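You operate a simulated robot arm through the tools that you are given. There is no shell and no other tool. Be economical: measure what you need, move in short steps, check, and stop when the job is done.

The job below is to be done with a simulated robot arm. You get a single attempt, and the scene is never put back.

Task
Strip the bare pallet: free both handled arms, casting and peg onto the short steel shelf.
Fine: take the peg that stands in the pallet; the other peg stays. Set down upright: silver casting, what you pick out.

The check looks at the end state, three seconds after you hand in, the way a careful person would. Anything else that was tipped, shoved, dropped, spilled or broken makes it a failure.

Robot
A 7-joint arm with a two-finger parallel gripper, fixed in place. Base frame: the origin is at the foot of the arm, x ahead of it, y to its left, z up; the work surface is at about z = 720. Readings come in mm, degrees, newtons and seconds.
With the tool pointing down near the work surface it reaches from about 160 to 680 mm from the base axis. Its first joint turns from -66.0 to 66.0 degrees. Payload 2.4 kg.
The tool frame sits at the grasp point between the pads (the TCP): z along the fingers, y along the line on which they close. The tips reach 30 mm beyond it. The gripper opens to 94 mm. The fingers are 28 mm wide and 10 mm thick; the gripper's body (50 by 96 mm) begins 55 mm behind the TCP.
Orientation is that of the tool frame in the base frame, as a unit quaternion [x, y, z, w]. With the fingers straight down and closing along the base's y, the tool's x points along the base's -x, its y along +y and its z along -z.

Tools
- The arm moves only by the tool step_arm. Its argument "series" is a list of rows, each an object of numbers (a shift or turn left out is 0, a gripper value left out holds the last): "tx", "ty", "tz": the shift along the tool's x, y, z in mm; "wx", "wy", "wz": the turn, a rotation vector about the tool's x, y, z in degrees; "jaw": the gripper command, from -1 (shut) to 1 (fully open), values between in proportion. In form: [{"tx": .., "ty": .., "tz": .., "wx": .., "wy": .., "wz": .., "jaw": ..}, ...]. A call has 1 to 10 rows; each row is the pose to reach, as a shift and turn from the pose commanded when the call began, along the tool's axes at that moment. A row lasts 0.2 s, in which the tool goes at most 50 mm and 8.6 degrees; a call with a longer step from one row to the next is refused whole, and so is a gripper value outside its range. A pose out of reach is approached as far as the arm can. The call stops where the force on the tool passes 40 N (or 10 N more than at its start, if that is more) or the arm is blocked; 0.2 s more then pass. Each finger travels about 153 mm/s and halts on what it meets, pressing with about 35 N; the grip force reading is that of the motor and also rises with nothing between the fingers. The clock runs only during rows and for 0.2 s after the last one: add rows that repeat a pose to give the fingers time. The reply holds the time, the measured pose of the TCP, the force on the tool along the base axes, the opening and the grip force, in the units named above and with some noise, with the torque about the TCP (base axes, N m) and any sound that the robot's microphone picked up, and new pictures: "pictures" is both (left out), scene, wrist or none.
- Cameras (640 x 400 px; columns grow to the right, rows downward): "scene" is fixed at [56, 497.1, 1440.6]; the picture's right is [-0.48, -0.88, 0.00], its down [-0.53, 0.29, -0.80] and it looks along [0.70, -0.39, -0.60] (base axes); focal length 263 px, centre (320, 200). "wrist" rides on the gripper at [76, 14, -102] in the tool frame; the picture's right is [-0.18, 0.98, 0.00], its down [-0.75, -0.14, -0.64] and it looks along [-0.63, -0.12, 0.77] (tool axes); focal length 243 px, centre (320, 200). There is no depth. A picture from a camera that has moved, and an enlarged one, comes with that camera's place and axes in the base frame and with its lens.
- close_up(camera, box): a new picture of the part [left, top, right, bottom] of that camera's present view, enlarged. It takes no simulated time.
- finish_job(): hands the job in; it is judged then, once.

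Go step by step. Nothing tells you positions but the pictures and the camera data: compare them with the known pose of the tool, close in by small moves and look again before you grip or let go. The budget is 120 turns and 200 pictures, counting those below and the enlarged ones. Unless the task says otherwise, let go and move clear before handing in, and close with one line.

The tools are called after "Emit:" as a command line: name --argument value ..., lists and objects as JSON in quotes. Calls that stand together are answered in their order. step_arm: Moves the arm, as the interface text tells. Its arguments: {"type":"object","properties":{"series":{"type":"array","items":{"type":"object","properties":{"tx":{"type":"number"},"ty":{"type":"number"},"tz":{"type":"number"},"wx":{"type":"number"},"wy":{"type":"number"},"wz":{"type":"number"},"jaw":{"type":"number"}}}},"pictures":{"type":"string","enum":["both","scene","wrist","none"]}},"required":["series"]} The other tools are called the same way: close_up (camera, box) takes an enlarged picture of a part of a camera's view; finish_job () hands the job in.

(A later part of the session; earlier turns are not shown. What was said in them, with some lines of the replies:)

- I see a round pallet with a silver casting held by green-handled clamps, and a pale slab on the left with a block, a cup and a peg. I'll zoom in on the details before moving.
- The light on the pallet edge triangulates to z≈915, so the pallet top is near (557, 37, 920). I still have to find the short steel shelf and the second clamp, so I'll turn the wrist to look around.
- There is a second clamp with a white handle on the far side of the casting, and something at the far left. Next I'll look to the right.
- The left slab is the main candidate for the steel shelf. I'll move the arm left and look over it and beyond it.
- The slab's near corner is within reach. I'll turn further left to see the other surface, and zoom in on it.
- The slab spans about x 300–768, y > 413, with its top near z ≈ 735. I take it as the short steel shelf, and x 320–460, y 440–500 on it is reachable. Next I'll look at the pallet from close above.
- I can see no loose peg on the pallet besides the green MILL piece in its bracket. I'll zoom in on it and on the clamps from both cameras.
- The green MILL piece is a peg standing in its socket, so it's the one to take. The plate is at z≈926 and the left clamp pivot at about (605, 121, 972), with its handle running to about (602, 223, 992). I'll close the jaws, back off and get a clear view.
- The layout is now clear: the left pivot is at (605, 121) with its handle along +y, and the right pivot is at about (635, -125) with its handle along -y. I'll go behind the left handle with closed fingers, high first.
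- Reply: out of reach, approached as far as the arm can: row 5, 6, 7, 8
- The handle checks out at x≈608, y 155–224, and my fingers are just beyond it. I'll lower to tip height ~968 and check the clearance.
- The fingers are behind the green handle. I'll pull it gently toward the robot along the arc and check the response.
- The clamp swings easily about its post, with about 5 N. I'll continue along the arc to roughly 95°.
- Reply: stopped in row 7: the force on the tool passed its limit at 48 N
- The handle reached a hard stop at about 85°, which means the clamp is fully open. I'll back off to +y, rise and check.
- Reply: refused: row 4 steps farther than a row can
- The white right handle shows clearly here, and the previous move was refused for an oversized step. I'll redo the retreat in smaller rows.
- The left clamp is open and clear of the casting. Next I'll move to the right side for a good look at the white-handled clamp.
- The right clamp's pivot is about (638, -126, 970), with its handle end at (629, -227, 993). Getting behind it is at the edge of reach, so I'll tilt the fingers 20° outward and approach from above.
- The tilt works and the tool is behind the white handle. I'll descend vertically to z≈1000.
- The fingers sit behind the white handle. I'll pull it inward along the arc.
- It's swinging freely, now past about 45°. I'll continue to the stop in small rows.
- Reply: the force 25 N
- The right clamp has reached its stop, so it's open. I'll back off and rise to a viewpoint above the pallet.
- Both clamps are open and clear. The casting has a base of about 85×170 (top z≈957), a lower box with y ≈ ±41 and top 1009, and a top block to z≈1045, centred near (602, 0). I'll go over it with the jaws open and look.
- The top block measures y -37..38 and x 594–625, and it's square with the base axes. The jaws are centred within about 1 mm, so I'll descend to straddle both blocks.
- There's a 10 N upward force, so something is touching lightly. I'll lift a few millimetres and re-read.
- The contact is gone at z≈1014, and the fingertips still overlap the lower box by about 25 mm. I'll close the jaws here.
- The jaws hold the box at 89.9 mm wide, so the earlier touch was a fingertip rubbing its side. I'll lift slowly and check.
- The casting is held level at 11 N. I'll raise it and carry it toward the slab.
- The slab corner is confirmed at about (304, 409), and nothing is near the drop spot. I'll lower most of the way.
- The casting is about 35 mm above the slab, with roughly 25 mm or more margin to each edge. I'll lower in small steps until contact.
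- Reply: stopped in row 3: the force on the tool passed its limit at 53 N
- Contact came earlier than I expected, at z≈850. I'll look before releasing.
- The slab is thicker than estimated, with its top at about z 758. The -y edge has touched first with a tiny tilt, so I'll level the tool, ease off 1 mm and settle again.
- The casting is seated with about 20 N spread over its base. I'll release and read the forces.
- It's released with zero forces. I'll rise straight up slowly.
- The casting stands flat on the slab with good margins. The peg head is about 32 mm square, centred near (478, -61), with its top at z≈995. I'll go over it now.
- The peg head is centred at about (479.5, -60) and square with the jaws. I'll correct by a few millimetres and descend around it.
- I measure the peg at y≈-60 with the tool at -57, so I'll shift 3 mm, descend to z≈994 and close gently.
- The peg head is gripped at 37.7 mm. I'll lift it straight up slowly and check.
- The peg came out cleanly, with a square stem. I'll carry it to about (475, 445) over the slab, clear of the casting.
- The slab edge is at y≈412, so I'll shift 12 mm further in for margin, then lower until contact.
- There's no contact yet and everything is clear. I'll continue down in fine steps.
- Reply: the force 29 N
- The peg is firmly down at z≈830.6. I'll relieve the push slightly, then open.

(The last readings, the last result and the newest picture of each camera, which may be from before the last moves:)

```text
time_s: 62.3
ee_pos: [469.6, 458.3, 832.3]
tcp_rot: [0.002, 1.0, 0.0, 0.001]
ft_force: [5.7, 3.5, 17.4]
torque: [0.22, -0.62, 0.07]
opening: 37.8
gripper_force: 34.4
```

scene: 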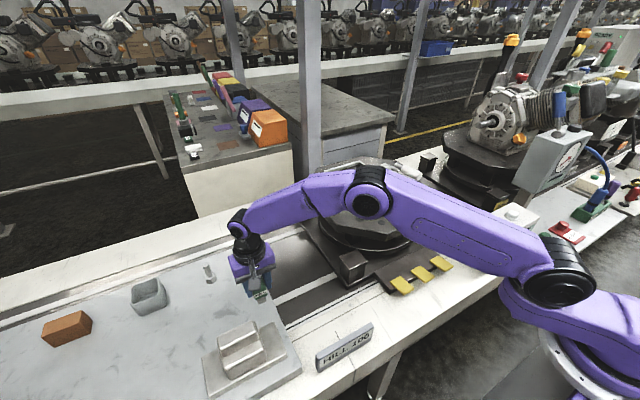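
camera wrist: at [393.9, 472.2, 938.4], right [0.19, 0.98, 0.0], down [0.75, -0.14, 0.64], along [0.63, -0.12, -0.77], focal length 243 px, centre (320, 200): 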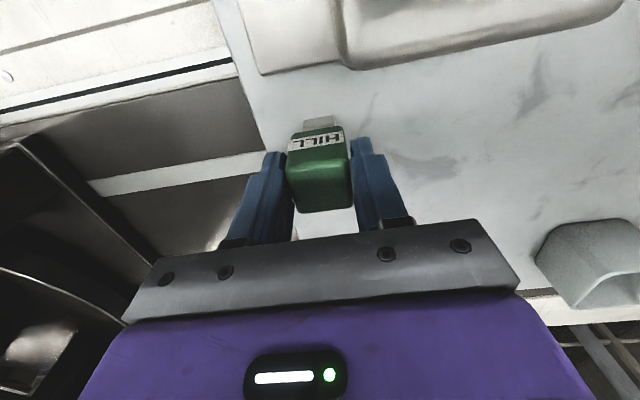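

Emit:
step_arm --series '[{"tz": -1.2}, {"tz": -1.2}, {"tz": -1.2, "jaw": 0.0}, {"tz": -1.2, "jaw": 0.3}, {"tz": -1.2, "jaw": 0.3}]' --pictures "wrist"

Emit:
close_up --camera "scene" --box '[210, 240, 300, 320]'

```text
time_s: 63.5
ee_pos: [468.8, 458.0, 830.6]
tcp_rot: [0.001, 1.0, -0.001, -0.001]
ft_force: [0.6, -0.2, -0.3]
torque: [0.01, 0.0, 0.02]
opening: 61.2
gripper_force: 0.0
camera wrist: at [393.4, 471.8, 934.6], right [0.19, 0.98, 0.0], down [0.75, -0.14, 0.64], along [0.63, -0.12, -0.77], focal length 243 px, centre (320, 200)
```

wrist: 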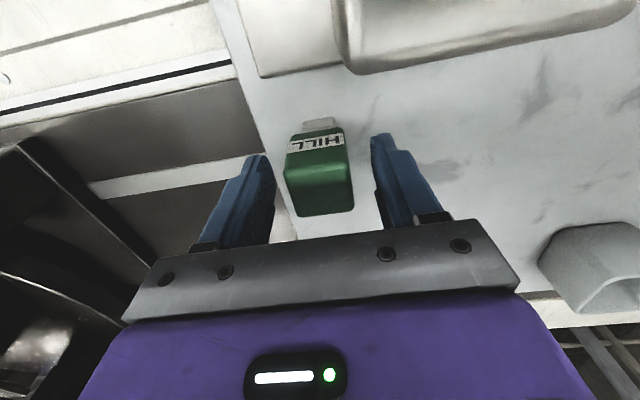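

```text
5.00 times, centred on (255, 280) of scene
camera zoom: at [56.0, 497.1, 1440.6], right [-0.48, -0.88, 0.0], down [-0.53, 0.29, -0.8], along [0.7, -0.39, -0.6], focal length 1315 px, centre (645, -200)
```

zoom: 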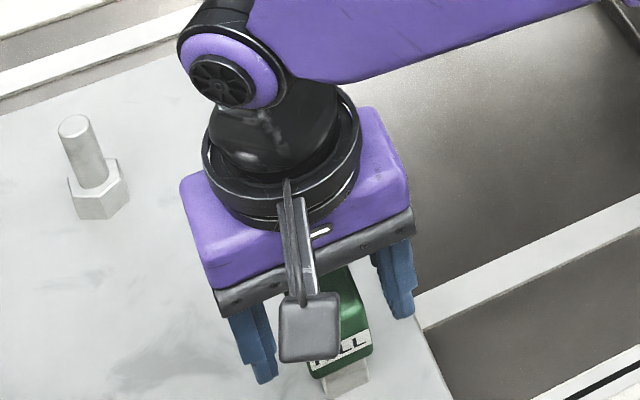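

The peg stands on its own with zero force on the tool. I'll rise straight up, move clear and take final pictures.

Emit:
step_arm --series '[{"tz": -10}, {"tz": -25}, {"tz": -45}, {"tz": -80}, {"tz": -120}, {"tz": -160}, {"tz": -200}, {"tz": -245}, {"tz": -285}]' --pictures "none"

Emit:
step_arm --series '[{"tx": 20, "ty": -40}, {"tx": 40, "ty": -80}, {"tx": 60, "ty": -120}, {"tx": 80, "ty": -160}, {"tx": 100, "ty": -200}, {"tx": 115, "ty": -240}, {"tx": 125, "ty": -280}, {"tx": 130, "ty": -320}]' --pictures "both"

Emit:
close_up --camera "scene" --box '[180, 220, 320, 400]'

Emit:
close_up --camera "scene" --box '[290, 140, 450, 250]'

```text
time_s: 65.5
ee_pos: [472.7, 461.5, 1119.0]
tcp_rot: [0.001, 1.0, 0.0, -0.001]
ft_force: [0.3, -0.4, -1.3]
torque: [-0.02, 0.0, 0.05]
opening: 61.3
gripper_force: 0.0
```

```text
time_s: 67.3
ee_pos: [340.7, 139.0, 1119.2]
tcp_rot: [0.002, 1.0, -0.001, -0.001]
ft_force: [-1.3, -0.2, 0.1]
torque: [0.0, -0.02, -0.02]
opening: 61.1
gripper_force: 0.1
camera wrist: at [264.6, 152.7, 1222.1], right [0.19, 0.98, 0.0], down [0.75, -0.14, 0.64], along [0.63, -0.12, -0.77], focal length 243 px, centre (320, 200)
```

scene: 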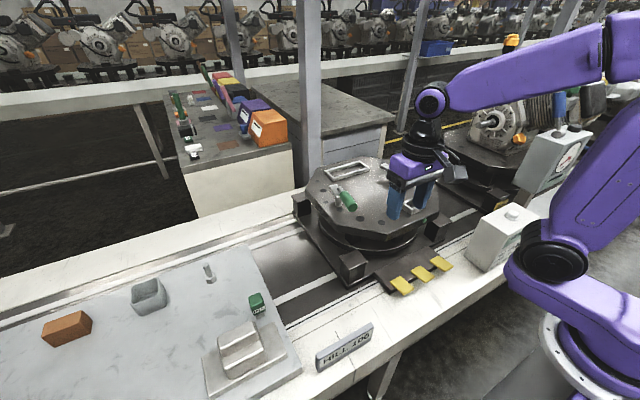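
wrist: 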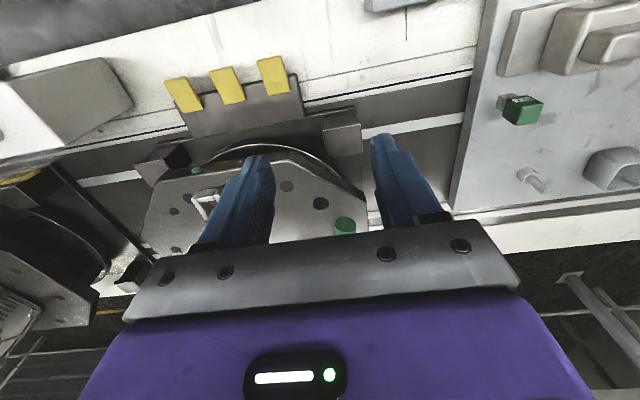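

```text
2.22 times, centred on (250, 310) of scene
camera zoom: at [56.0, 497.1, 1440.6], right [-0.48, -0.88, 0.0], down [-0.53, 0.29, -0.8], along [0.7, -0.39, -0.6], focal length 584 px, centre (476, -44)
```

zoom: 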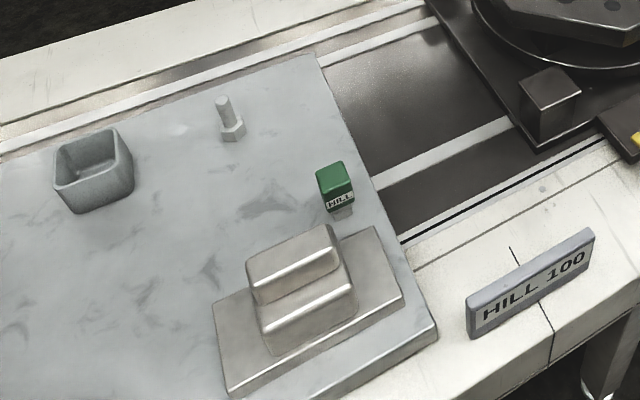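

```text
3.64 times, centred on (370, 195) of scene
camera zoom: at [56.0, 497.1, 1440.6], right [-0.48, -0.88, 0.0], down [-0.53, 0.29, -0.8], along [0.7, -0.39, -0.6], focal length 956 px, centre (138, 218)
```

zoom: 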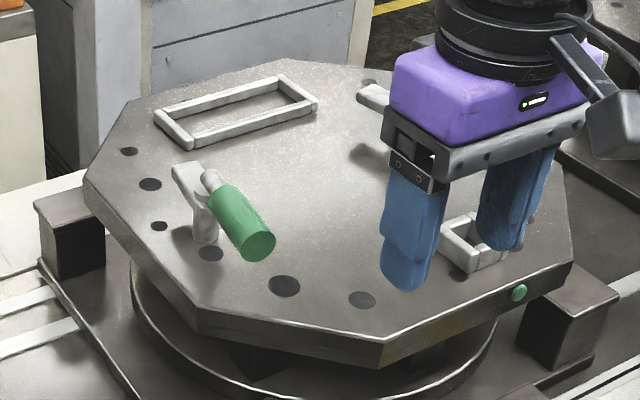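

The pallet is stripped: both clamps are swung open, and the casting and green peg stand upright on the slab. The gripper is clear and nothing else has moved, so I'm handing in.

Emit:
finish_job

```text
The job is handed in.
```

I swung both clamps open and set the casting and the green-headed pallet peg upright on the slab, which I took to be the short steel shelf; the other peg stayed put.
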